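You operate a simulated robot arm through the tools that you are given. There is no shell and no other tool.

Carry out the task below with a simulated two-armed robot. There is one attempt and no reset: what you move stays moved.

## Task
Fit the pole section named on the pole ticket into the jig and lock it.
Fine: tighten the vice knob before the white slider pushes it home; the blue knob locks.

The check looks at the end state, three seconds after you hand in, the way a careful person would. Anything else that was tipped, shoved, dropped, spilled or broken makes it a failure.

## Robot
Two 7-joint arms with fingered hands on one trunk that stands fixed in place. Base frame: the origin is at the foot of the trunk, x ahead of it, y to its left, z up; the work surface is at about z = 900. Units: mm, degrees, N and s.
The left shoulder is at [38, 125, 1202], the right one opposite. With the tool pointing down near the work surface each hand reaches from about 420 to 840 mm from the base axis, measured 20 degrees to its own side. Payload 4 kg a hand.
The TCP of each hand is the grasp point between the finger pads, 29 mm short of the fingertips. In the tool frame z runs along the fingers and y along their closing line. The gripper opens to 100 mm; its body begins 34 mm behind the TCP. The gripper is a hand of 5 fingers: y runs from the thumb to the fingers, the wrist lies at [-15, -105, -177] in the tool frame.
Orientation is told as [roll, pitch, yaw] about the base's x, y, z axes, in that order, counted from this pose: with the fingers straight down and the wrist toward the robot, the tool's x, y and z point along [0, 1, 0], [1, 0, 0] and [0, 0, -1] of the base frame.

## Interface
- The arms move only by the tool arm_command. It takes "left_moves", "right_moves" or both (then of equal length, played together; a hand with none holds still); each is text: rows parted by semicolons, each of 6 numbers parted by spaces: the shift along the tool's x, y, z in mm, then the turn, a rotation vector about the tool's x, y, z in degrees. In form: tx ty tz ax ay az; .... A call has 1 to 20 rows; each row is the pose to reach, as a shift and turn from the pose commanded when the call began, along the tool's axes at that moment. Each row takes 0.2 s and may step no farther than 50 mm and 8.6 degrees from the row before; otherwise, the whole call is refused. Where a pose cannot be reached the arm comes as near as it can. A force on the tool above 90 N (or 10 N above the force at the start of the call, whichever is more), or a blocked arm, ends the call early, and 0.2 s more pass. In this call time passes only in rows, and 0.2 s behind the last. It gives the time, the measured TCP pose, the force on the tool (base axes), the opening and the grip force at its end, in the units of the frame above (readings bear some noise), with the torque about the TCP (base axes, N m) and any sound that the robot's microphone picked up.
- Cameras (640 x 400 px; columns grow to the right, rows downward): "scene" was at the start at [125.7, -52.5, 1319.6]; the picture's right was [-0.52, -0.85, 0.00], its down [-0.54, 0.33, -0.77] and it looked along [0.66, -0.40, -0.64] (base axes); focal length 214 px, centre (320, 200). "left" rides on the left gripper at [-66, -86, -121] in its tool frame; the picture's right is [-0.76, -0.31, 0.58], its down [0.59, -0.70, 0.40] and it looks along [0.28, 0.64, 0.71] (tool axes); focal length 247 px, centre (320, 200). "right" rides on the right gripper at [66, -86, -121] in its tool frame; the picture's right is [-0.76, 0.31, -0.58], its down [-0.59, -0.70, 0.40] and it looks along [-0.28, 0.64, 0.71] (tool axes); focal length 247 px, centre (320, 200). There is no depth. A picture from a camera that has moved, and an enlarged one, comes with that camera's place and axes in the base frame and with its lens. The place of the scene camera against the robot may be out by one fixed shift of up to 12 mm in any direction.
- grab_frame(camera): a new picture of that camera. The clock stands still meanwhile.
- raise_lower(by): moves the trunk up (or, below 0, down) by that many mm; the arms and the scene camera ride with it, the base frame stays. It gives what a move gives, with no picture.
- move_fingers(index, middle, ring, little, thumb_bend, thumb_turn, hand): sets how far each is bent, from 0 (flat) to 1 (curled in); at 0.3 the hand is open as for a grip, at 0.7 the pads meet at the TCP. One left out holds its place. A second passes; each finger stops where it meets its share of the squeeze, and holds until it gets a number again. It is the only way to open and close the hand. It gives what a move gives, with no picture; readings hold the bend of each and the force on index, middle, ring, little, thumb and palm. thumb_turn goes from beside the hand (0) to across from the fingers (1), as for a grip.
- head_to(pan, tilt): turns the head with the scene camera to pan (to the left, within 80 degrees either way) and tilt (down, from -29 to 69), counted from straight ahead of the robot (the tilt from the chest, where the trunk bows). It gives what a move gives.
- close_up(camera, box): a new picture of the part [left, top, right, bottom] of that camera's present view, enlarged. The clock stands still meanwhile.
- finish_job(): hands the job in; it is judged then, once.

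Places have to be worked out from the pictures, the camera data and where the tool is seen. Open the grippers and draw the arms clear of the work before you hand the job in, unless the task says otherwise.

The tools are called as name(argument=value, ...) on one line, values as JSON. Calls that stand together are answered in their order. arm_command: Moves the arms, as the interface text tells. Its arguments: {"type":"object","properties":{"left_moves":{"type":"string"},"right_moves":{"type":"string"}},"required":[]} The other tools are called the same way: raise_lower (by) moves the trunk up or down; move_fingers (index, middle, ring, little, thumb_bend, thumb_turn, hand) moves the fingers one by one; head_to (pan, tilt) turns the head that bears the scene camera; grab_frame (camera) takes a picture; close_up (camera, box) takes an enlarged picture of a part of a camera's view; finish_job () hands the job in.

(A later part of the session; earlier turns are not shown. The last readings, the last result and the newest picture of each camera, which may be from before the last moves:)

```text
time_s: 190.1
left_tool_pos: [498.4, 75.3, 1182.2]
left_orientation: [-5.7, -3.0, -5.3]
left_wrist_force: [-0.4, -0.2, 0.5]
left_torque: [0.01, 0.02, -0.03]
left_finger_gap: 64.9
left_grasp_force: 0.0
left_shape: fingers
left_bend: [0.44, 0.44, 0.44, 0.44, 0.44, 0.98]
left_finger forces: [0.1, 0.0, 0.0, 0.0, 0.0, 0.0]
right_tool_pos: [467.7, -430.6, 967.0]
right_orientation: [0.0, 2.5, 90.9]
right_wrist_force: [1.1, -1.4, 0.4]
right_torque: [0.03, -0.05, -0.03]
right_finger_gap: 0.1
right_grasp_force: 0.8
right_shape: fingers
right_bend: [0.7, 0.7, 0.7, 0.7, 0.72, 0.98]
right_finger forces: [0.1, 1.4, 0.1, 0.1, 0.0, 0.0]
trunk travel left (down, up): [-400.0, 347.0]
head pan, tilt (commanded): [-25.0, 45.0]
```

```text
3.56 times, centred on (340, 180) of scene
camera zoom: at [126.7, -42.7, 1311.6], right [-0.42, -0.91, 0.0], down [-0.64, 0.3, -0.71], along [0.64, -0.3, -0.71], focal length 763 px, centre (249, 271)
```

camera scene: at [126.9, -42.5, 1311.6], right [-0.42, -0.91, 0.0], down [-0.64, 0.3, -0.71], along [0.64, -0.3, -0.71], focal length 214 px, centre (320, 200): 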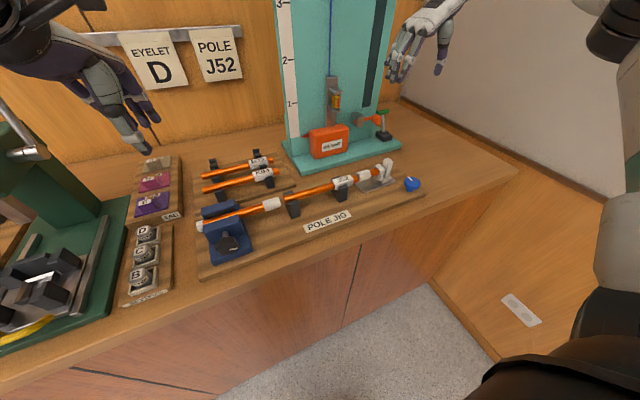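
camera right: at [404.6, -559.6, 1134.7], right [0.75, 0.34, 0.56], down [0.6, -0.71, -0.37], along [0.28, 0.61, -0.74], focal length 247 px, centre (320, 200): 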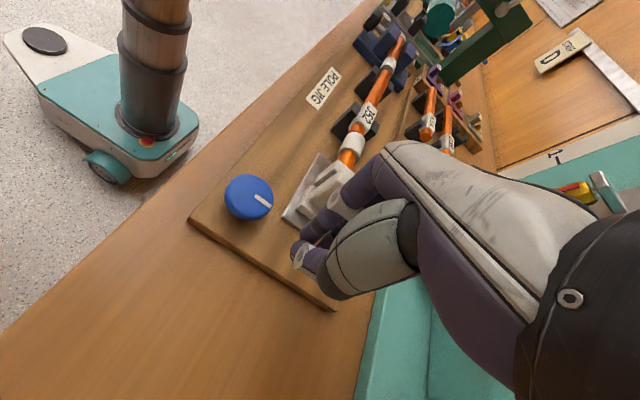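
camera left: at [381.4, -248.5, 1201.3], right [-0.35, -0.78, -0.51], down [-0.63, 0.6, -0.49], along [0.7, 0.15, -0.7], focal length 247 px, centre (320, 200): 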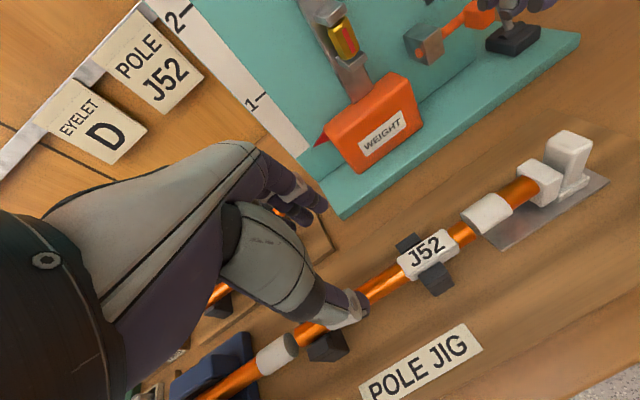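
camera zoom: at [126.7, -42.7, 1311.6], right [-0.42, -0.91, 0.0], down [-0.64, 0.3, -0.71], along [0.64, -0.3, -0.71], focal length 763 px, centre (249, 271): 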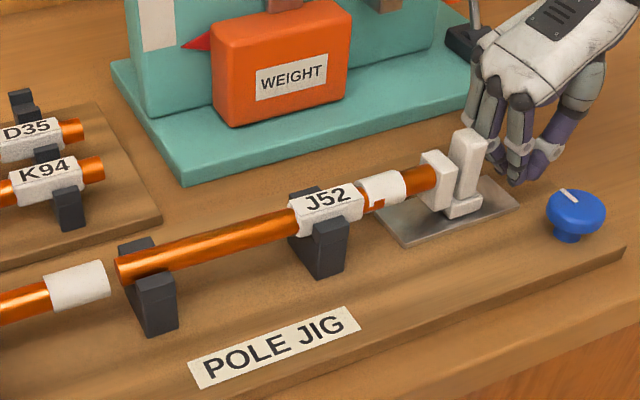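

The ferrule is sliding over J52's end. I'll zoom in on both joints before pushing further.

close_up(camera="scene", box=[330, 155, 400, 205])

close_up(camera="scene", box=[250, 180, 320, 230])

close_up(camera="right", box=[310, 90, 420, 180])

```text
8.00 times, centred on (365, 180) of scene
camera zoom: at [126.7, -42.7, 1311.6], right [-0.42, -0.91, 0.0], down [-0.64, 0.3, -0.71], along [0.64, -0.3, -0.71], focal length 1716 px, centre (-40, 360)
```

zoom: 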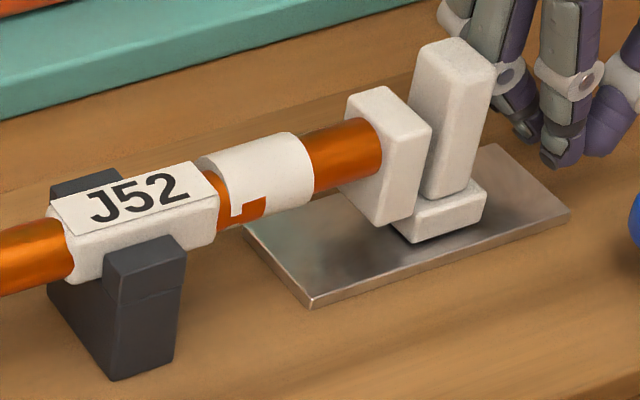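

```text
8.00 times, centred on (285, 205) of scene
camera zoom: at [126.7, -42.7, 1311.6], right [-0.42, -0.91, 0.0], down [-0.64, 0.3, -0.71], along [0.64, -0.3, -0.71], focal length 1716 px, centre (600, 160)
```

zoom: 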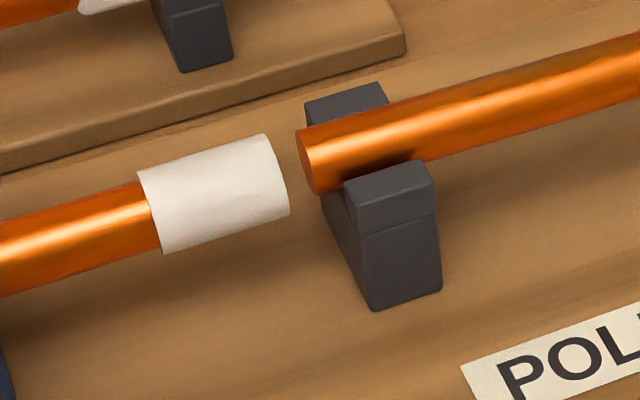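

```text
4.44 times, centred on (365, 135) of right
camera zoom: at [404.4, -513.3, 1093.1], right [0.75, 0.34, 0.56], down [0.6, -0.71, -0.37], along [0.27, 0.61, -0.74], focal length 1098 px, centre (120, 489)
```

zoom: 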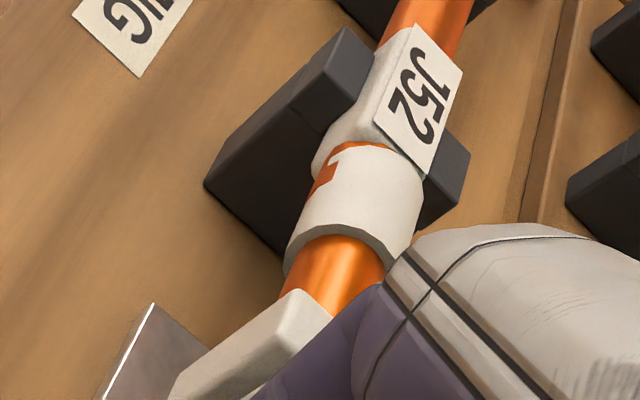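

The slider's ferrule has gone over J52's right end with only slight offset, and about 11 mm remains at the vice side. I'll keep pushing in small steps and watch J52 move.

arm_command(right_moves="0 2.5 0 0 0 0; 0 5 0 0 0 0; 0 7.5 0 0 0 0")

close_up(camera="scene", box=[330, 155, 400, 205])

close_up(camera="scene", box=[250, 180, 320, 230])

```text
time_s: 190.9
left_tool_pos: [498.5, 75.4, 1182.8]
left_orientation: [-5.7, -3.0, -5.3]
left_wrist_force: [-0.2, 0.0, -0.8]
left_torque: [0.03, 0.02, -0.03]
left_finger_gap: 64.8
left_grasp_force: 0.0
left_shape: fingers
left_bend: [0.44, 0.44, 0.44, 0.44, 0.44, 0.98]
left_finger forces: [0.0, 0.0, 0.1, 0.1, 0.0, 0.1]
right_tool_pos: [466.9, -424.5, 968.1]
right_orientation: [0.0, 2.5, 90.8]
right_wrist_force: [-1.1, -0.6, 0.3]
right_torque: [0.05, 0.0, 0.01]
right_finger_gap: 0.0
right_grasp_force: 0.7
right_shape: fingers
right_bend: [0.7, 0.7, 0.7, 0.7, 0.72, 0.98]
right_finger forces: [0.0, 1.5, 0.0, 0.0, 0.0, 0.0]
trunk travel left (down, up): [-400.0, 347.0]
head pan, tilt (commanded): [-25.0, 45.0]
```

```text
8.00 times, centred on (365, 180) of scene
camera zoom: at [126.7, -42.7, 1311.6], right [-0.42, -0.91, 0.0], down [-0.64, 0.3, -0.71], along [0.64, -0.3, -0.71], focal length 1716 px, centre (-40, 360)
```

zoom: 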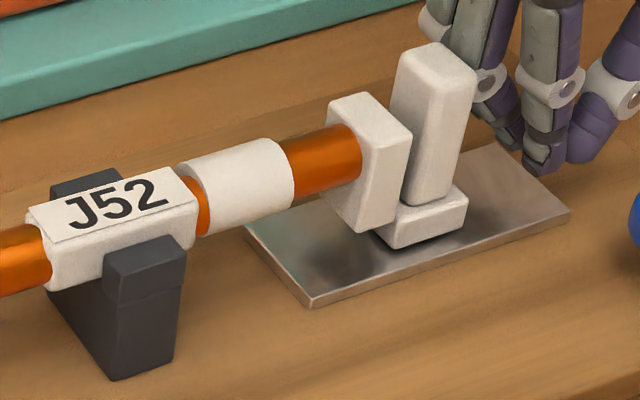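

```text
8.00 times, centred on (285, 205) of scene
camera zoom: at [126.7, -42.7, 1311.6], right [-0.42, -0.91, 0.0], down [-0.64, 0.3, -0.71], along [0.64, -0.3, -0.71], focal length 1716 px, centre (600, 160)
```

zoom: 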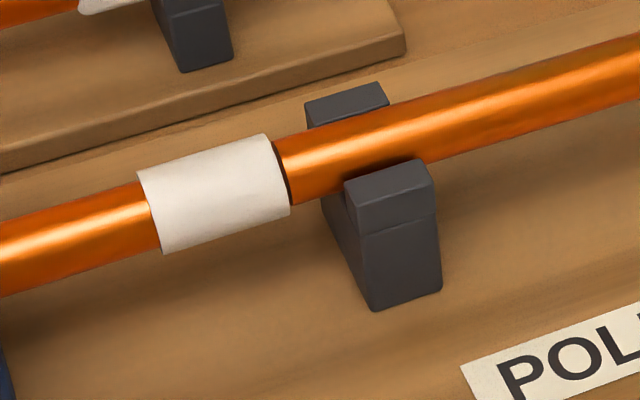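

The joint self-aligned: the ferrule sits cleanly over J52, which has moved left to the vice ferrule's mouth. I'll continue pushing gently until resistance rises.

arm_command(right_moves="0 2 0 0 0 0; 0 4 0 0 0 0; 0 6 0 0 0 0")

close_up(camera="scene", box=[330, 155, 400, 205])

close_up(camera="scene", box=[250, 180, 320, 230])

```text
time_s: 191.7
left_tool_pos: [498.5, 75.1, 1182.4]
left_orientation: [-5.7, -3.1, -5.3]
left_wrist_force: [0.0, -0.6, -0.1]
left_torque: [0.01, 0.01, 0.02]
left_finger_gap: 64.9
left_grasp_force: 0.1
left_shape: fingers
left_bend: [0.44, 0.44, 0.44, 0.44, 0.44, 0.98]
left_finger forces: [0.0, 0.0, 0.0, 0.1, 0.0, 0.0]
right_tool_pos: [465.1, -417.9, 965.8]
right_orientation: [0.1, 2.5, 90.9]
right_wrist_force: [0.8, -1.5, 1.1]
right_torque: [0.04, -0.02, 0.03]
right_finger_gap: 0.0
right_grasp_force: 0.9
right_shape: fingers
right_bend: [0.7, 0.7, 0.7, 0.7, 0.72, 0.98]
right_finger forces: [0.0, 1.6, 0.0, 0.0, 0.0, 0.0]
trunk travel left (down, up): [-400.0, 347.0]
head pan, tilt (commanded): [-25.0, 45.0]
```

```text
8.00 times, centred on (365, 180) of scene
camera zoom: at [126.7, -42.7, 1311.6], right [-0.42, -0.91, 0.0], down [-0.64, 0.3, -0.71], along [0.64, -0.3, -0.71], focal length 1716 px, centre (-40, 360)
```

zoom: 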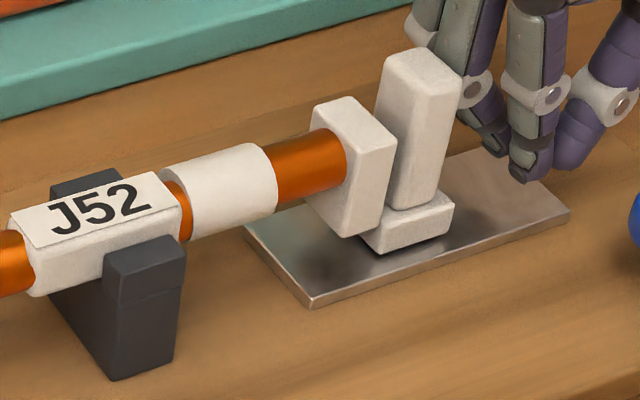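

```text
8.00 times, centred on (285, 205) of scene
camera zoom: at [126.7, -42.7, 1311.6], right [-0.42, -0.91, 0.0], down [-0.64, 0.3, -0.71], along [0.64, -0.3, -0.71], focal length 1716 px, centre (600, 160)
```

zoom: 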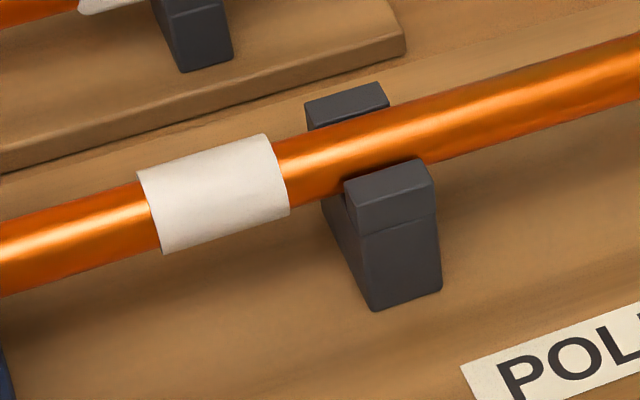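

J52's left end has entered the vice ferrule, and the clamped vice section has not moved. I'll push on until it bottoms out.

arm_command(right_moves="0 2 0 0 0 0; 0 4 0 0 0 0; 0 6 0 0 0 0")

arm_command(right_moves="0 2 0 0 0 0; 0 4 0 0 0 0; 0 6 0 0 0 0")

close_up(camera="scene", box=[250, 130, 430, 230])

close_up(camera="scene", box=[330, 155, 400, 205])

```text
time_s: 192.5
left_tool_pos: [498.5, 75.4, 1183.2]
left_orientation: [-5.7, -3.0, -5.4]
left_wrist_force: [-0.4, 0.0, -0.5]
left_torque: [0.0, 0.01, -0.04]
left_finger_gap: 64.7
left_grasp_force: 0.1
left_shape: fingers
left_bend: [0.44, 0.44, 0.44, 0.44, 0.44, 0.98]
left_finger forces: [0.0, 0.0, 0.0, 0.0, 0.0, 0.0]
right_tool_pos: [465.9, -412.1, 966.4]
right_orientation: [0.0, 2.5, 90.8]
right_wrist_force: [1.2, -1.1, -0.5]
right_torque: [0.03, 0.02, -0.02]
right_finger_gap: 0.0
right_grasp_force: 0.8
right_shape: fingers
right_bend: [0.7, 0.7, 0.7, 0.7, 0.72, 0.98]
right_finger forces: [0.1, 2.1, 0.0, 0.0, 0.0, 0.1]
trunk travel left (down, up): [-400.0, 347.0]
head pan, tilt (commanded): [-25.0, 45.0]
```

```text
time_s: 193.3
left_tool_pos: [497.7, 73.3, 1183.0]
left_orientation: [-5.6, -3.1, -5.3]
left_wrist_force: [0.5, -0.6, 0.2]
left_torque: [-0.01, -0.02, 0.0]
left_finger_gap: 64.6
left_grasp_force: 0.0
left_shape: fingers
left_bend: [0.44, 0.44, 0.44, 0.44, 0.44, 0.98]
left_finger forces: [0.0, 0.0, 0.0, 0.0, 0.1, 0.0]
right_tool_pos: [467.3, -409.0, 966.9]
right_orientation: [-0.1, 2.5, 90.5]
right_wrist_force: [0.7, -19.0, 9.6]
right_torque: [0.77, -0.08, -0.23]
right_finger_gap: 0.2
right_grasp_force: 10.0
right_shape: fingers
right_bend: [0.7, 0.7, 0.7, 0.7, 0.72, 0.98]
right_finger forces: [0.0, 19.8, 0.1, 0.0, 0.0, 0.1]
trunk travel left (down, up): [-400.0, 347.0]
head pan, tilt (commanded): [-25.0, 45.0]
```

```text
3.56 times, centred on (340, 180) of scene
camera zoom: at [126.2, -44.7, 1311.8], right [-0.42, -0.91, 0.0], down [-0.64, 0.3, -0.71], along [0.64, -0.3, -0.71], focal length 763 px, centre (249, 271)
```

zoom: 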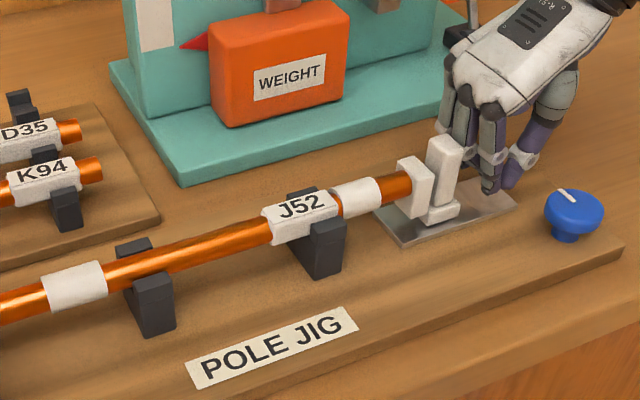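

```text
8.00 times, centred on (365, 180) of scene
camera zoom: at [126.2, -44.7, 1311.8], right [-0.42, -0.91, 0.0], down [-0.64, 0.3, -0.71], along [0.64, -0.3, -0.71], focal length 1716 px, centre (-40, 360)
```

zoom: 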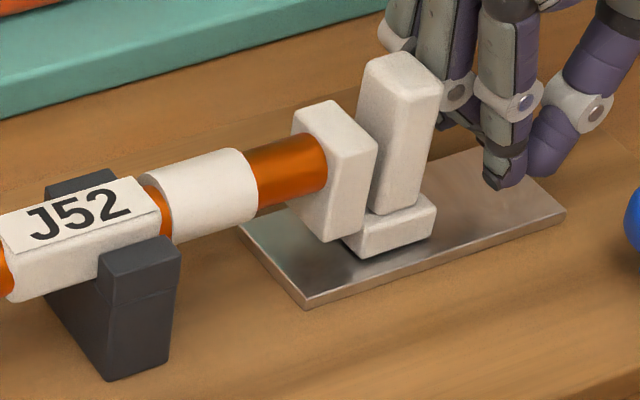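

Resistance rose to 19 N: the joints have bottomed and J52 is home. I'll back the hand off and check that everything stays in place.

arm_command(right_moves="0 -8 0 0 0 0; 0 -20 -5 0 0 0; 0 -35 -20 0 0 0; 0 -40 -50 0 0 0; 0 -40 -85 0 0 0")

close_up(camera="scene", box=[190, 140, 440, 280])

close_up(camera="scene", box=[320, 145, 430, 215])

grab_frame(camera="right")

```text
time_s: 194.5
left_tool_pos: [499.6, 76.5, 1183.7]
left_orientation: [-5.7, -3.0, -5.3]
left_wrist_force: [1.0, 0.4, -0.1]
left_torque: [-0.01, 0.02, -0.01]
left_finger_gap: 64.7
left_grasp_force: 0.0
left_shape: fingers
left_bend: [0.44, 0.44, 0.44, 0.44, 0.44, 0.98]
left_finger forces: [0.0, 0.0, 0.0, 0.1, 0.1, 0.0]
right_tool_pos: [468.0, -444.8, 1051.5]
right_orientation: [0.1, 2.5, 90.7]
right_wrist_force: [-0.1, -0.2, 0.6]
right_torque: [0.0, -0.03, -0.01]
right_finger_gap: 0.2
right_grasp_force: 0.1
right_shape: fingers
right_bend: [0.7, 0.7, 0.7, 0.7, 0.72, 0.98]
right_finger forces: [0.1, 0.0, 0.0, 0.0, 0.1, 0.0]
trunk travel left (down, up): [-400.0, 347.0]
head pan, tilt (commanded): [-25.0, 45.0]
```

```text
2.56 times, centred on (315, 210) of scene
camera zoom: at [126.4, -42.3, 1311.7], right [-0.42, -0.91, 0.0], down [-0.64, 0.3, -0.71], along [0.64, -0.3, -0.71], focal length 549 px, centre (333, 174)
```

zoom: 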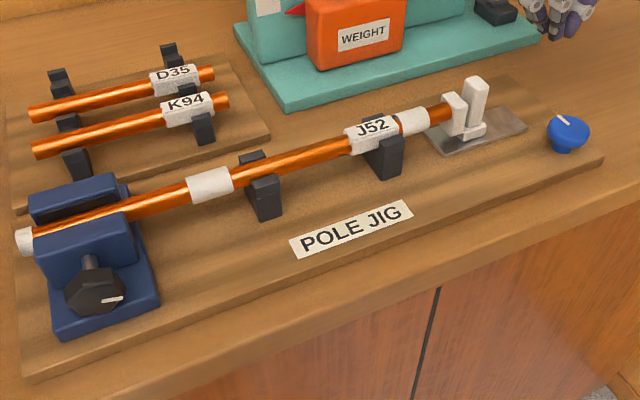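

```text
5.71 times, centred on (375, 180) of scene
camera zoom: at [126.4, -42.3, 1311.7], right [-0.42, -0.91, 0.0], down [-0.64, 0.3, -0.71], along [0.64, -0.3, -0.71], focal length 1226 px, centre (6, 314)
```

zoom: 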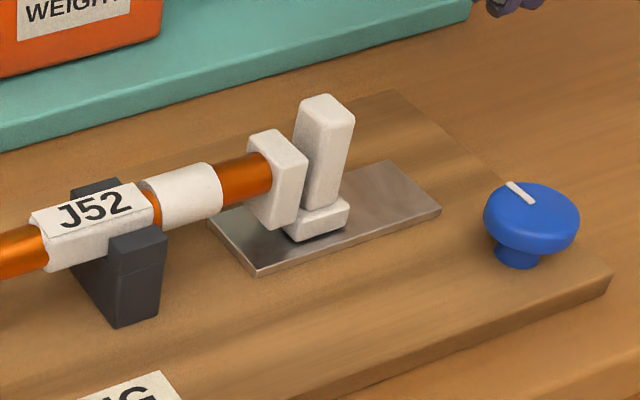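

```text
taken
camera right: at [405.9, -525.4, 1178.3], right [0.75, 0.34, 0.56], down [0.6, -0.71, -0.37], along [0.27, 0.61, -0.74], focal length 247 px, centre (320, 200)
```

right: 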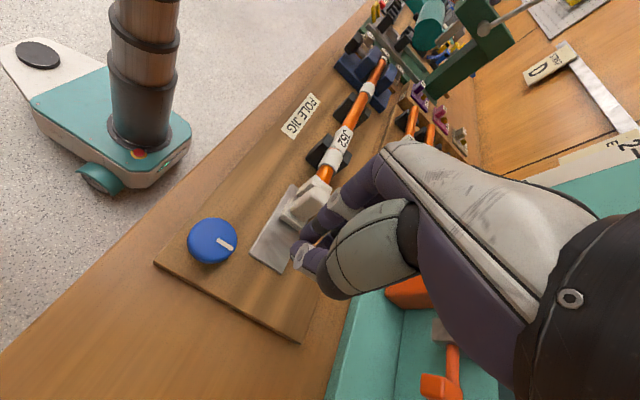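

The vice section, J52 and the slider stub form one continuous line and stay put. Next is the blue lock knob; I'll zoom in on it from two camera positions to fix its centre.

close_up(camera="right", box=[160, 190, 270, 290])

close_up(camera="scene", box=[390, 165, 440, 200])

move_fingers(hand="right", index=0.38, middle=0.38, ring=1.0, little=1.0, thumb_bend=0.4)

arm_command(right_moves="25 0 -20 0 0 0; 53 0 -30 0 0 0")

grab_frame(camera="right")

```text
4.00 times, centred on (215, 240) of right
camera zoom: at [405.9, -525.4, 1178.3], right [0.75, 0.34, 0.56], down [0.6, -0.71, -0.37], along [0.27, 0.61, -0.74], focal length 988 px, centre (740, 40)
```

zoom: 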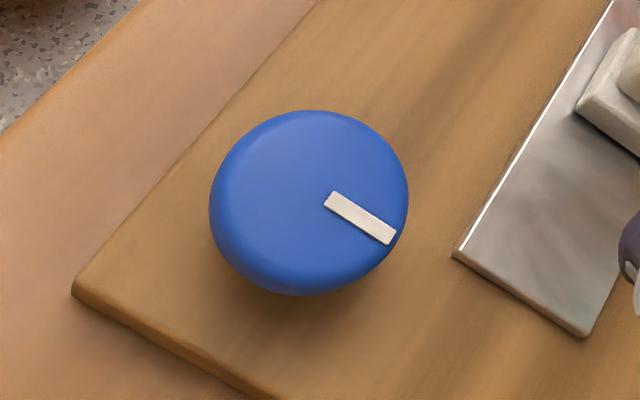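

```text
11.43 times, centred on (415, 182) of scene
camera zoom: at [126.4, -42.3, 1311.7], right [-0.42, -0.91, 0.0], down [-0.64, 0.3, -0.71], along [0.64, -0.3, -0.71], focal length 2451 px, centre (-766, 400)
```

zoom: 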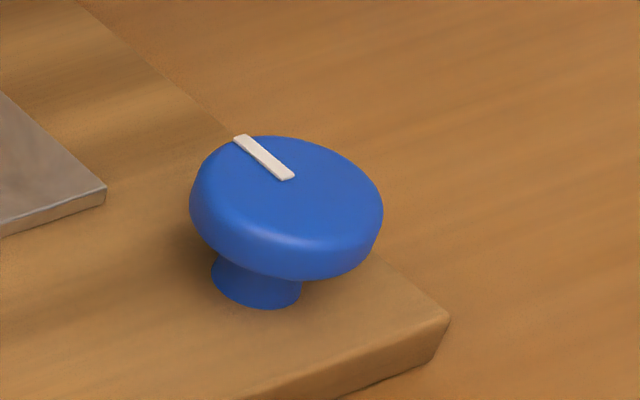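

```text
time_s: 195.5
left_tool_pos: [497.7, 75.6, 1182.5]
left_orientation: [-5.7, -3.0, -5.2]
left_wrist_force: [0.2, -0.5, 0.6]
left_torque: [0.03, 0.02, 0.0]
left_finger_gap: 64.8
left_grasp_force: 0.2
left_shape: fingers
left_bend: [0.44, 0.44, 0.44, 0.44, 0.44, 0.98]
left_finger forces: [0.1, 0.0, 0.1, 0.1, 0.0, 0.1]
right_tool_pos: [469.3, -444.0, 1052.3]
right_orientation: [0.0, 2.5, 90.9]
right_wrist_force: [0.3, -0.6, 1.0]
right_torque: [0.0, -0.02, -0.05]
right_finger_gap: 76.9
right_grasp_force: 0.0
right_shape: fingers
right_bend: [0.38, 0.38, 1.0, 1.0, 0.4, 0.98]
right_finger forces: [0.0, 0.0, 0.0, 0.1, 0.0, 0.1]
trunk travel left (down, up): [-400.0, 347.0]
head pan, tilt (commanded): [-25.0, 45.0]
```

```text
time_s: 196.1
left_tool_pos: [499.3, 76.3, 1183.1]
left_orientation: [-5.7, -3.2, -5.3]
left_wrist_force: [-0.8, 0.5, -0.6]
left_torque: [0.02, -0.02, -0.02]
left_finger_gap: 64.6
left_grasp_force: 0.0
left_shape: fingers
left_bend: [0.44, 0.44, 0.44, 0.44, 0.44, 0.98]
left_finger forces: [0.0, 0.1, 0.1, 0.0, 0.1, 0.1]
right_tool_pos: [415.9, -444.0, 1081.5]
right_orientation: [0.1, 2.5, 90.8]
right_wrist_force: [-0.1, 0.8, -0.3]
right_torque: [-0.03, -0.02, 0.01]
right_finger_gap: 76.8
right_grasp_force: 0.0
right_shape: fingers
right_bend: [0.38, 0.38, 1.0, 1.0, 0.4, 0.98]
right_finger forces: [0.0, 0.1, 0.0, 0.0, 0.1, 0.0]
trunk travel left (down, up): [-400.0, 347.0]
head pan, tilt (commanded): [-25.0, 45.0]
```

```text
taken
camera right: at [352.5, -525.1, 1207.4], right [0.75, 0.34, 0.56], down [0.6, -0.71, -0.37], along [0.27, 0.61, -0.74], focal length 247 px, centre (320, 200)
```

right: 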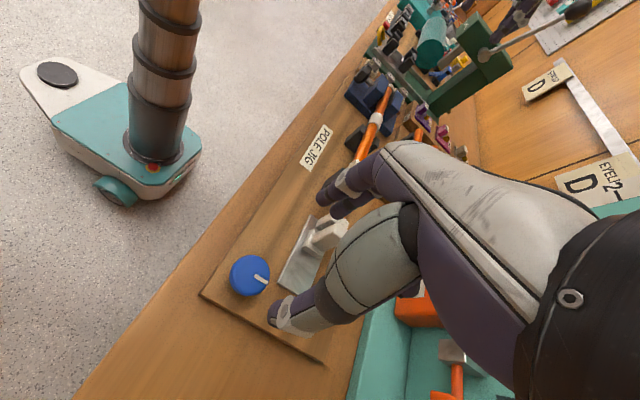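

I'll take the second close-up of the knob from this new camera position for triangulation.

close_up(camera="right", box=[200, 230, 300, 320])

```text
4.44 times, centred on (250, 275) of right
camera zoom: at [352.5, -525.1, 1207.4], right [0.75, 0.34, 0.56], down [0.6, -0.71, -0.37], along [0.27, 0.61, -0.74], focal length 1098 px, centre (631, -133)
```

zoom: 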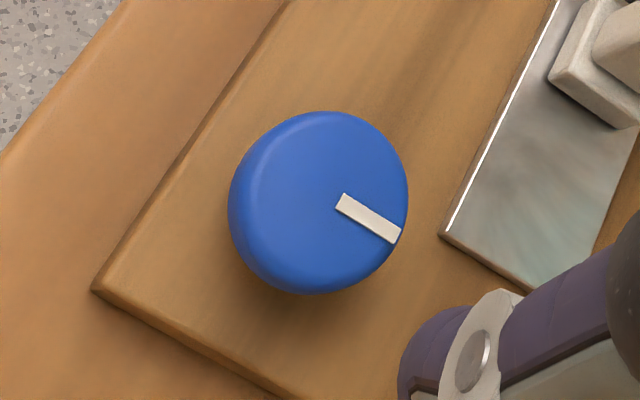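

The knob's centre is [415.8, −447], about 43 mm wide, at z≈941. I'll lower the open right hand over it and close index, middle and thumb on its rim.

arm_command(right_moves="0.7 -0.8 33 0 0 0; 1.4 -1.5 66 0 0 0; 2.2 -2.3 99 0 0 0; 2.9 -3 120 0 0 0; 2.9 -3 130 0 0 0")

close_up(camera="right", box=[220, 150, 400, 320])

close_up(camera="scene", box=[370, 130, 470, 220])

```text
time_s: 197.3
left_tool_pos: [497.4, 74.2, 1182.2]
left_orientation: [-5.6, -3.0, -5.3]
left_wrist_force: [-0.1, -0.1, 1.2]
left_torque: [-0.03, -0.02, -0.02]
left_finger_gap: 64.7
left_grasp_force: 0.0
left_shape: fingers
left_bend: [0.44, 0.44, 0.44, 0.44, 0.44, 0.98]
left_finger forces: [0.0, 0.1, 0.0, 0.0, 0.0, 0.0]
right_tool_pos: [414.6, -450.1, 953.1]
right_orientation: [0.1, 2.6, 90.9]
right_wrist_force: [0.1, -0.9, 0.4]
right_torque: [-0.01, 0.01, 0.04]
right_finger_gap: 76.9
right_grasp_force: 0.0
right_shape: fingers
right_bend: [0.38, 0.38, 1.0, 1.0, 0.4, 0.98]
right_finger forces: [0.1, 0.1, 0.0, 0.1, 0.0, 0.0]
trunk travel left (down, up): [-400.0, 347.0]
head pan, tilt (commanded): [-25.0, 45.0]
```

```text
2.35 times, centred on (310, 235) of right
camera zoom: at [350.2, -531.7, 1078.6], right [0.75, 0.34, 0.56], down [0.6, -0.71, -0.37], along [0.27, 0.61, -0.74], focal length 581 px, centre (344, 118)
```

zoom: 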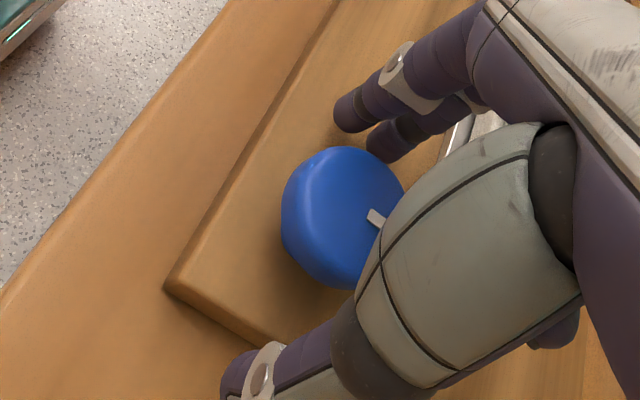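

```text
4.44 times, centred on (420, 175) of scene
camera zoom: at [127.0, -42.9, 1311.6], right [-0.42, -0.91, 0.0], down [-0.64, 0.3, -0.71], along [0.64, -0.3, -0.71], focal length 953 px, centre (-124, 311)
```

zoom: 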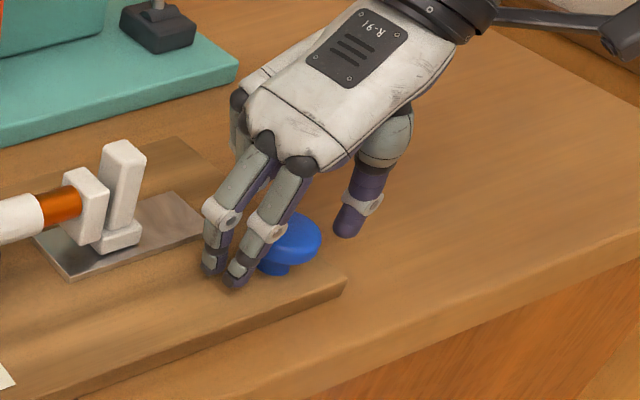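

The hand straddles the knob properly. I'll shift 3 mm to centre and close lightly on the rim.

arm_command(right_moves="0 3 1 0 0 0")

move_fingers(hand="right", index=0.6, middle=0.6, thumb_bend=0.66)

close_up(camera="right", box=[220, 150, 400, 320])

close_up(camera="scene", box=[390, 150, 450, 200])

```text
time_s: 197.7
left_tool_pos: [497.9, 76.0, 1182.6]
left_orientation: [-5.6, -3.0, -5.3]
left_wrist_force: [0.4, 0.5, 0.1]
left_torque: [0.02, 0.0, 0.02]
left_finger_gap: 64.7
left_grasp_force: 0.0
left_shape: fingers
left_bend: [0.44, 0.44, 0.44, 0.44, 0.44, 0.98]
left_finger forces: [0.0, 0.1, 0.0, 0.0, 0.0, 0.0]
right_tool_pos: [412.0, -446.7, 953.5]
right_orientation: [0.1, 2.6, 90.9]
right_wrist_force: [-0.1, -0.4, -0.7]
right_torque: [0.04, 0.0, -0.04]
right_finger_gap: 76.7
right_grasp_force: 0.1
right_shape: fingers
right_bend: [0.38, 0.38, 1.0, 1.0, 0.4, 0.98]
right_finger forces: [0.1, 0.0, 0.0, 0.1, 0.1, 0.1]
trunk travel left (down, up): [-400.0, 347.0]
head pan, tilt (commanded): [-25.0, 45.0]
```

```text
time_s: 198.7
left_tool_pos: [499.0, 75.6, 1183.2]
left_orientation: [-5.7, -3.0, -5.3]
left_wrist_force: [-0.2, 0.0, -0.4]
left_torque: [0.0, -0.01, 0.01]
left_finger_gap: 64.9
left_grasp_force: 0.1
left_shape: fingers
left_bend: [0.44, 0.44, 0.44, 0.44, 0.44, 0.98]
left_finger forces: [0.1, 0.1, 0.0, 0.0, 0.0, 0.0]
right_tool_pos: [412.7, -446.9, 953.4]
right_orientation: [0.1, 2.6, 90.8]
right_wrist_force: [1.9, 4.1, -3.7]
right_torque: [0.01, -0.04, 0.01]
right_finger_gap: 32.1
right_grasp_force: 6.4
right_shape: fingers
right_bend: [0.55, 0.58, 1.0, 1.0, 0.62, 0.98]
right_finger forces: [5.6, 2.4, 0.0, 0.0, 4.2, 0.0]
trunk travel left (down, up): [-400.0, 347.0]
head pan, tilt (commanded): [-25.0, 45.0]
```

```text
2.35 times, centred on (310, 235) of right
camera zoom: at [349.9, -528.4, 1078.1], right [0.75, 0.34, 0.56], down [0.6, -0.71, -0.37], along [0.27, 0.61, -0.74], focal length 581 px, centre (344, 118)
```

zoom: 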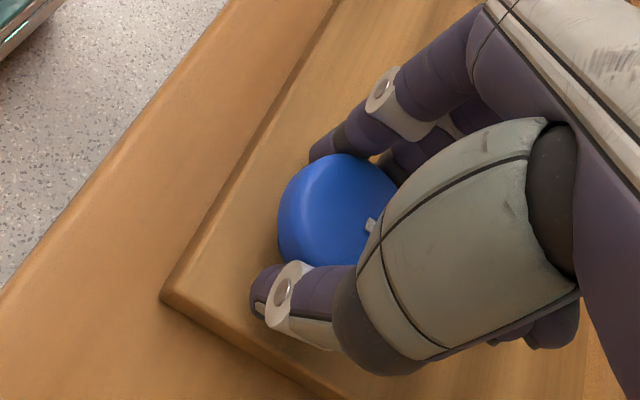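

```text
8.00 times, centred on (420, 175) of scene
camera zoom: at [126.8, -42.2, 1311.6], right [-0.42, -0.91, 0.0], down [-0.64, 0.3, -0.71], along [0.64, -0.3, -0.71], focal length 1716 px, centre (-480, 400)
```

zoom: 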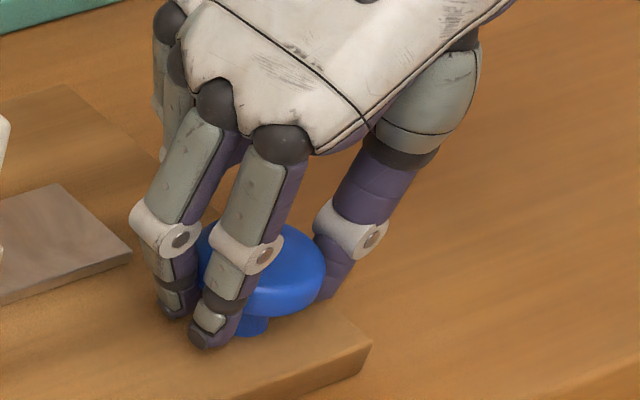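

I have the rim with a balanced light grip. I'll firm it up a little and turn clockwise by 24°, watching the mark and torque.

move_fingers(hand="right", index=0.68, middle=0.7, thumb_bend=0.78)

arm_command(right_moves="0 0.4 0 0 0 8; -0.1 0.8 0 0 0 16; -0.3 1.2 0 0 0 24")

close_up(camera="right", box=[220, 150, 400, 320])

close_up(camera="scene", box=[390, 150, 450, 200])

```text
time_s: 199.7
left_tool_pos: [498.3, 76.0, 1181.6]
left_orientation: [-5.7, -3.0, -5.4]
left_wrist_force: [-0.3, 0.4, 0.2]
left_torque: [-0.03, -0.01, 0.01]
left_finger_gap: 65.0
left_grasp_force: 0.1
left_shape: fingers
left_bend: [0.44, 0.44, 0.44, 0.44, 0.44, 0.98]
left_finger forces: [0.0, 0.0, 0.0, 0.0, 0.1, 0.0]
right_tool_pos: [412.6, -447.2, 952.5]
right_orientation: [0.0, 2.6, 90.8]
right_wrist_force: [3.6, 5.1, -6.7]
right_torque: [0.18, -0.13, -0.01]
right_finger_gap: 30.1
right_grasp_force: 17.0
right_shape: fingers
right_bend: [0.55, 0.61, 1.0, 1.0, 0.65, 0.96]
right_finger forces: [9.8, 8.7, 0.0, 0.0, 15.7, 0.1]
trunk travel left (down, up): [-400.0, 347.0]
head pan, tilt (commanded): [-25.0, 45.0]
```

```text
time_s: 200.5
left_tool_pos: [498.5, 75.0, 1182.2]
left_orientation: [-5.6, -3.0, -5.3]
left_wrist_force: [-0.2, 0.4, -0.7]
left_torque: [-0.01, 0.0, 0.02]
left_finger_gap: 64.7
left_grasp_force: 0.1
left_shape: fingers
left_bend: [0.44, 0.44, 0.44, 0.44, 0.44, 0.98]
left_finger forces: [0.2, 0.0, 0.0, 0.1, 0.0, 0.0]
right_tool_pos: [412.4, -446.6, 951.8]
right_orientation: [-0.9, 2.3, 66.7]
right_wrist_force: [4.3, 3.6, -5.9]
right_torque: [0.19, -0.15, 0.06]
right_finger_gap: 30.1
right_grasp_force: 16.6
right_shape: fingers
right_bend: [0.55, 0.61, 1.0, 1.0, 0.65, 0.96]
right_finger forces: [10.2, 8.3, 0.0, 0.0, 15.4, 0.0]
trunk travel left (down, up): [-400.0, 347.0]
head pan, tilt (commanded): [-25.0, 45.0]
```

```text
2.35 times, centred on (310, 235) of right
camera zoom: at [319.9, -494.3, 1076.4], right [0.82, 0.01, 0.58], down [0.26, -0.9, -0.36], along [0.51, 0.45, -0.73], focal length 581 px, centre (344, 118)
```

zoom: 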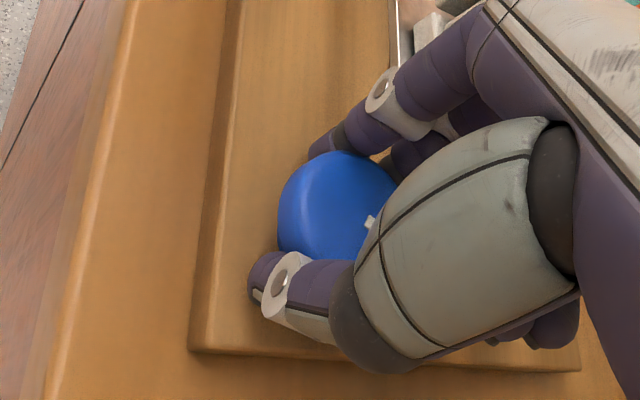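

```text
8.00 times, centred on (420, 175) of scene
camera zoom: at [127.3, -42.7, 1311.5], right [-0.42, -0.91, 0.0], down [-0.64, 0.3, -0.71], along [0.64, -0.3, -0.71], focal length 1716 px, centre (-480, 400)
```

zoom: 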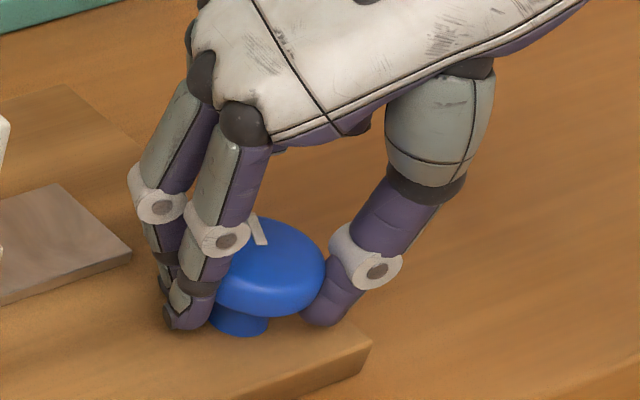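

The knob turns with the hand at almost no torque. I'll continue clockwise by another 32° and check again.

arm_command(right_moves="0 0.4 0 0 0 8; -0.1 0.8 0 0 0 16; -0.3 1.2 0 0 0 24; -0.5 1.6 0 0 0 32")

close_up(camera="right", box=[220, 150, 400, 320])

close_up(camera="scene", box=[390, 150, 450, 200])

```text
time_s: 201.5
left_tool_pos: [498.8, 75.9, 1182.4]
left_orientation: [-5.6, -3.0, -5.3]
left_wrist_force: [0.2, 0.2, -0.2]
left_torque: [-0.01, 0.02, 0.01]
left_finger_gap: 64.8
left_grasp_force: 0.1
left_shape: fingers
left_bend: [0.44, 0.44, 0.44, 0.44, 0.44, 0.98]
left_finger forces: [0.0, 0.0, 0.0, 0.0, 0.0, 0.0]
right_tool_pos: [414.5, -444.8, 953.2]
right_orientation: [-2.1, 1.4, 34.6]
right_wrist_force: [-1.5, 0.6, -6.5]
right_torque: [0.04, 0.01, 0.05]
right_finger_gap: 29.6
right_grasp_force: 16.9
right_shape: fingers
right_bend: [0.55, 0.62, 1.0, 1.0, 0.65, 0.95]
right_finger forces: [9.0, 7.7, 0.1, 0.0, 17.3, 0.0]
trunk travel left (down, up): [-400.0, 347.0]
head pan, tilt (commanded): [-25.0, 45.0]
```

```text
2.35 times, centred on (310, 235) of right
camera zoom: at [307.1, -435.3, 1073.8], right [0.68, -0.42, 0.59], down [-0.24, -0.9, -0.36], along [0.69, 0.1, -0.72], focal length 581 px, centre (344, 118)
```

zoom: 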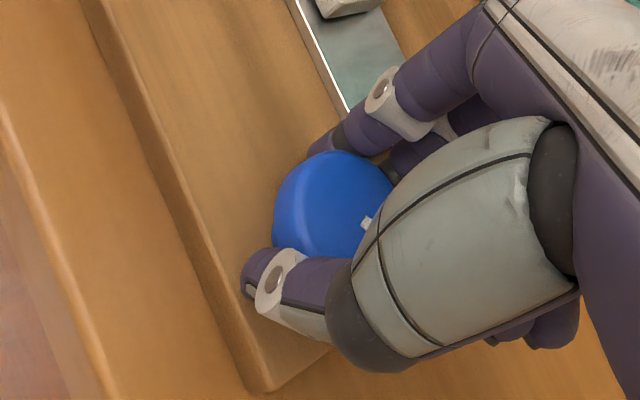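

```text
8.00 times, centred on (420, 175) of scene
camera zoom: at [127.0, -43.0, 1311.5], right [-0.42, -0.91, 0.0], down [-0.64, 0.3, -0.71], along [0.64, -0.3, -0.71], focal length 1716 px, centre (-480, 400)
```

zoom: 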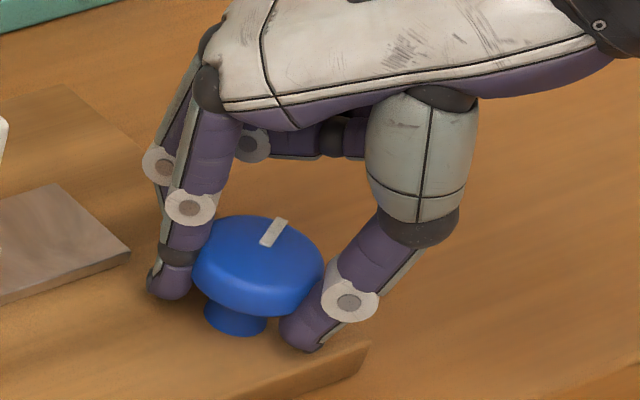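

The knob has followed by about 56° with negligible torque. I'll continue another 32°.

arm_command(right_moves="0 0.4 0 0 0 8; -0.1 0.8 0 0 0 16; -0.3 1.2 0 0 0 24; -0.5 1.6 0 0 0 32")

close_up(camera="right", box=[220, 150, 400, 320])

close_up(camera="scene", box=[390, 150, 450, 200])

```text
time_s: 202.5
left_tool_pos: [498.0, 75.7, 1182.9]
left_orientation: [-5.7, -3.0, -5.3]
left_wrist_force: [0.0, -0.5, -0.1]
left_torque: [-0.02, 0.01, 0.0]
left_finger_gap: 64.8
left_grasp_force: 0.0
left_shape: fingers
left_bend: [0.44, 0.44, 0.44, 0.44, 0.44, 0.98]
left_finger forces: [0.1, 0.0, 0.0, 0.1, 0.0, 0.0]
right_tool_pos: [414.3, -443.9, 952.2]
right_orientation: [-2.3, 0.2, 2.7]
right_wrist_force: [-5.0, 4.4, -6.0]
right_torque: [0.11, 0.17, 0.18]
right_finger_gap: 29.8
right_grasp_force: 16.9
right_shape: fingers
right_bend: [0.56, 0.62, 1.0, 1.0, 0.65, 0.96]
right_finger forces: [8.5, 7.2, 0.1, 0.1, 17.7, 0.0]
trunk travel left (down, up): [-400.0, 347.0]
head pan, tilt (commanded): [-25.0, 45.0]
```

```text
2.35 times, centred on (310, 235) of right
camera zoom: at [327.1, -377.8, 1071.4], right [0.34, -0.72, 0.61], down [-0.68, -0.64, -0.37], along [0.65, -0.28, -0.7], focal length 581 px, centre (344, 118)
```

zoom: 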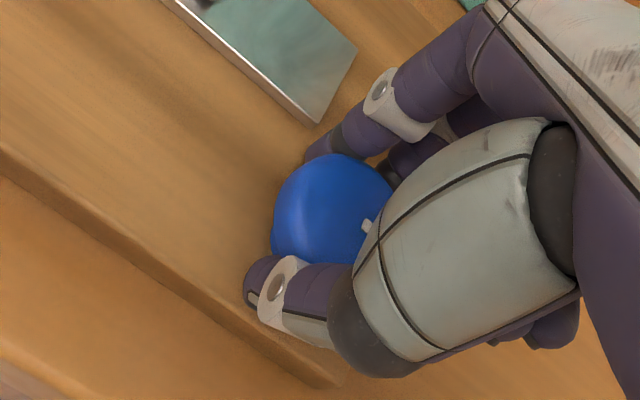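

```text
8.00 times, centred on (420, 175) of scene
camera zoom: at [126.6, -42.4, 1311.6], right [-0.42, -0.91, 0.0], down [-0.64, 0.3, -0.71], along [0.64, -0.3, -0.71], focal length 1716 px, centre (-480, 400)
```

zoom: 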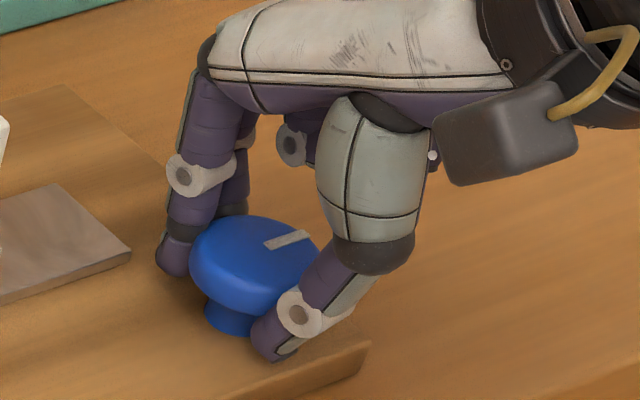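

Now 88° turned and the torque begins to rise slightly (0.18 N·m). I'll continue in a smaller step of 16° to find the stop.

arm_command(right_moves="0 0.4 0 0 0 8; -0.1 0.8 0 0 0 16")

close_up(camera="right", box=[220, 150, 400, 320])

close_up(camera="scene", box=[390, 150, 450, 200])

```text
time_s: 203.1
left_tool_pos: [497.5, 76.0, 1181.8]
left_orientation: [-5.7, -3.1, -5.4]
left_wrist_force: [0.1, 0.3, 0.4]
left_torque: [0.0, -0.02, -0.04]
left_finger_gap: 64.6
left_grasp_force: 0.1
left_shape: fingers
left_bend: [0.44, 0.44, 0.44, 0.44, 0.44, 0.98]
left_finger forces: [0.1, 0.0, 0.0, 0.0, 0.0, 0.0]
right_tool_pos: [414.6, -444.7, 952.0]
right_orientation: [-2.4, -0.5, -13.4]
right_wrist_force: [-6.6, 6.7, -8.1]
right_torque: [0.18, 0.11, 0.36]
right_finger_gap: 31.2
right_grasp_force: 17.4
right_shape: fingers
right_bend: [0.57, 0.62, 1.0, 1.0, 0.64, 0.98]
right_finger forces: [9.7, 5.6, 0.1, 0.0, 19.0, 0.1]
trunk travel left (down, up): [-400.0, 347.0]
head pan, tilt (commanded): [-25.0, 45.0]
```

```text
2.35 times, centred on (310, 235) of right
camera zoom: at [348.2, -356.0, 1070.9], right [0.12, -0.78, 0.61], down [-0.82, -0.43, -0.38], along [0.56, -0.45, -0.69], focal length 581 px, centre (344, 118)
```

zoom: 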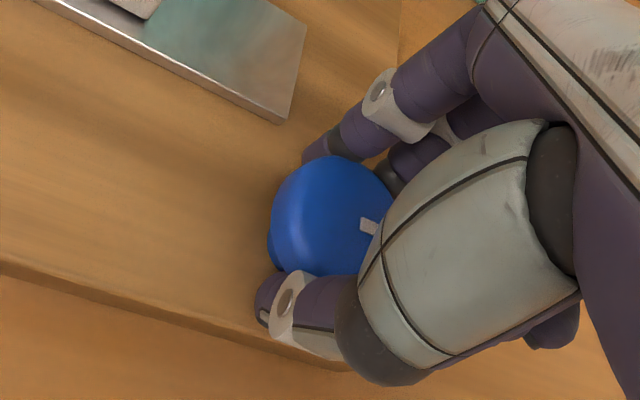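

```text
8.00 times, centred on (420, 175) of scene
camera zoom: at [126.3, -42.2, 1311.7], right [-0.42, -0.91, 0.0], down [-0.64, 0.3, -0.71], along [0.64, -0.3, -0.71], focal length 1716 px, centre (-480, 400)
```

zoom: 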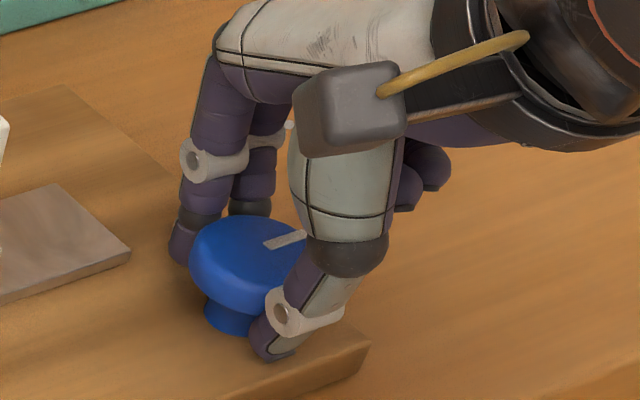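

The knob no longer follows and the torque rises: it has reached its stop after about 90°. I'll open the fingers without turning back, and rise straight up.

move_fingers(hand="right", index=0.38, middle=0.38, thumb_bend=0.4)

arm_command(right_moves="0 0 -15 0 0 0; 0 0 -40 0 0 0; 0 0 -75 0 0 0; 0 0 -110 0 0 0; 0 0 -150 0 0 0")

close_up(camera="scene", box=[320, 145, 440, 215])

close_up(camera="scene", box=[190, 140, 440, 280])

grab_frame(camera="scene")

```text
time_s: 204.1
left_tool_pos: [498.1, 74.8, 1182.3]
left_orientation: [-5.7, -3.1, -5.3]
left_wrist_force: [1.2, -0.8, 0.0]
left_torque: [-0.02, 0.0, 0.0]
left_finger_gap: 64.7
left_grasp_force: 0.0
left_shape: fingers
left_bend: [0.44, 0.44, 0.44, 0.44, 0.44, 0.98]
left_finger forces: [0.1, 0.1, 0.0, 0.0, 0.1, 0.0]
right_tool_pos: [414.8, -444.5, 953.0]
right_orientation: [-2.3, -0.6, -13.2]
right_wrist_force: [0.4, -0.2, 0.0]
right_torque: [0.01, -0.02, -0.01]
right_finger_gap: 76.9
right_grasp_force: 0.1
right_shape: fingers
right_bend: [0.38, 0.38, 1.0, 1.0, 0.4, 0.98]
right_finger forces: [0.0, 0.1, 0.0, 0.1, 0.0, 0.0]
trunk travel left (down, up): [-400.0, 347.0]
head pan, tilt (commanded): [-25.0, 45.0]
```

```text
time_s: 205.3
left_tool_pos: [498.1, 76.0, 1183.1]
left_orientation: [-5.6, -3.1, -5.4]
left_wrist_force: [-0.3, 0.5, -0.1]
left_torque: [-0.02, 0.01, 0.03]
left_finger_gap: 64.6
left_grasp_force: 0.1
left_shape: fingers
left_bend: [0.44, 0.44, 0.44, 0.44, 0.44, 0.98]
left_finger forces: [0.0, 0.0, 0.1, 0.1, 0.0, 0.0]
right_tool_pos: [414.9, -436.4, 1103.6]
right_orientation: [-2.4, -0.5, -13.2]
right_wrist_force: [0.6, 0.2, -0.8]
right_torque: [-0.01, -0.02, 0.0]
right_finger_gap: 77.0
right_grasp_force: 0.1
right_shape: fingers
right_bend: [0.38, 0.38, 1.0, 1.0, 0.4, 0.98]
right_finger forces: [0.0, 0.1, 0.0, 0.0, 0.1, 0.0]
trunk travel left (down, up): [-400.0, 347.0]
head pan, tilt (commanded): [-25.0, 45.0]
```

```text
5.33 times, centred on (380, 180) of scene
camera zoom: at [126.6, -42.2, 1311.7], right [-0.42, -0.91, 0.0], down [-0.64, 0.3, -0.71], along [0.64, -0.3, -0.71], focal length 1144 px, centre (0, 307)
```

zoom: 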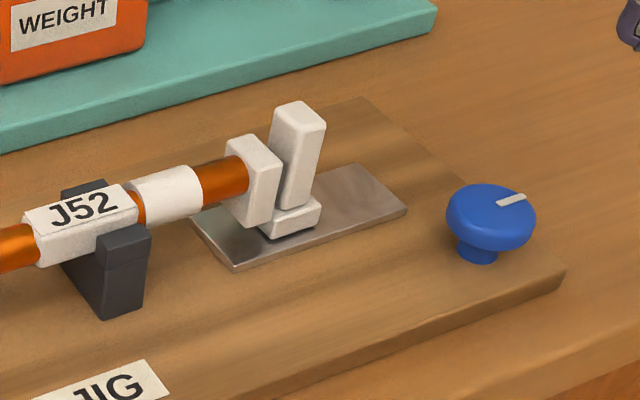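

```text
2.56 times, centred on (315, 210) of scene
camera zoom: at [126.6, -42.2, 1311.7], right [-0.42, -0.91, 0.0], down [-0.64, 0.3, -0.71], along [0.64, -0.3, -0.71], focal length 549 px, centre (333, 174)
```

zoom: 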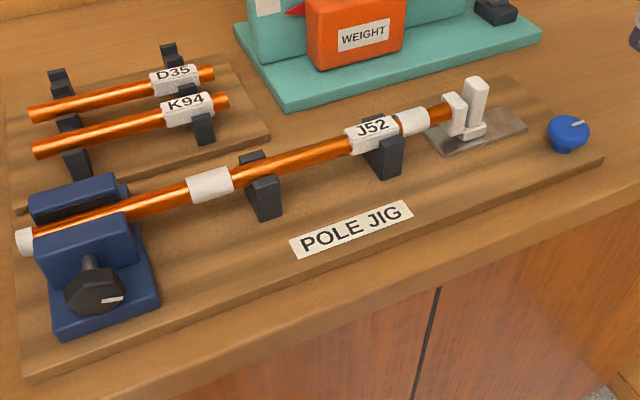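

```text
taken
camera scene: at [126.6, -42.2, 1311.7], right [-0.42, -0.91, 0.0], down [-0.64, 0.3, -0.71], along [0.64, -0.3, -0.71], focal length 214 px, centre (320, 200)
```

scene: 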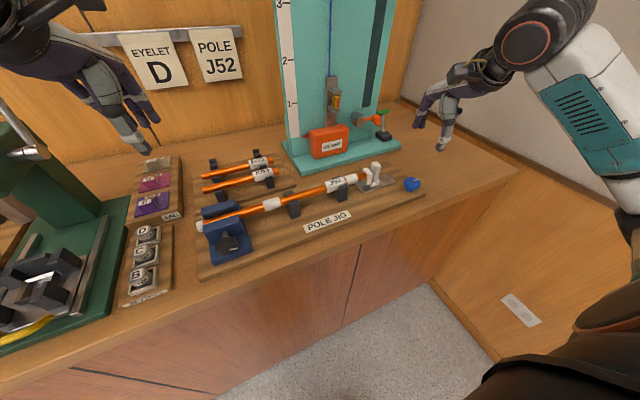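

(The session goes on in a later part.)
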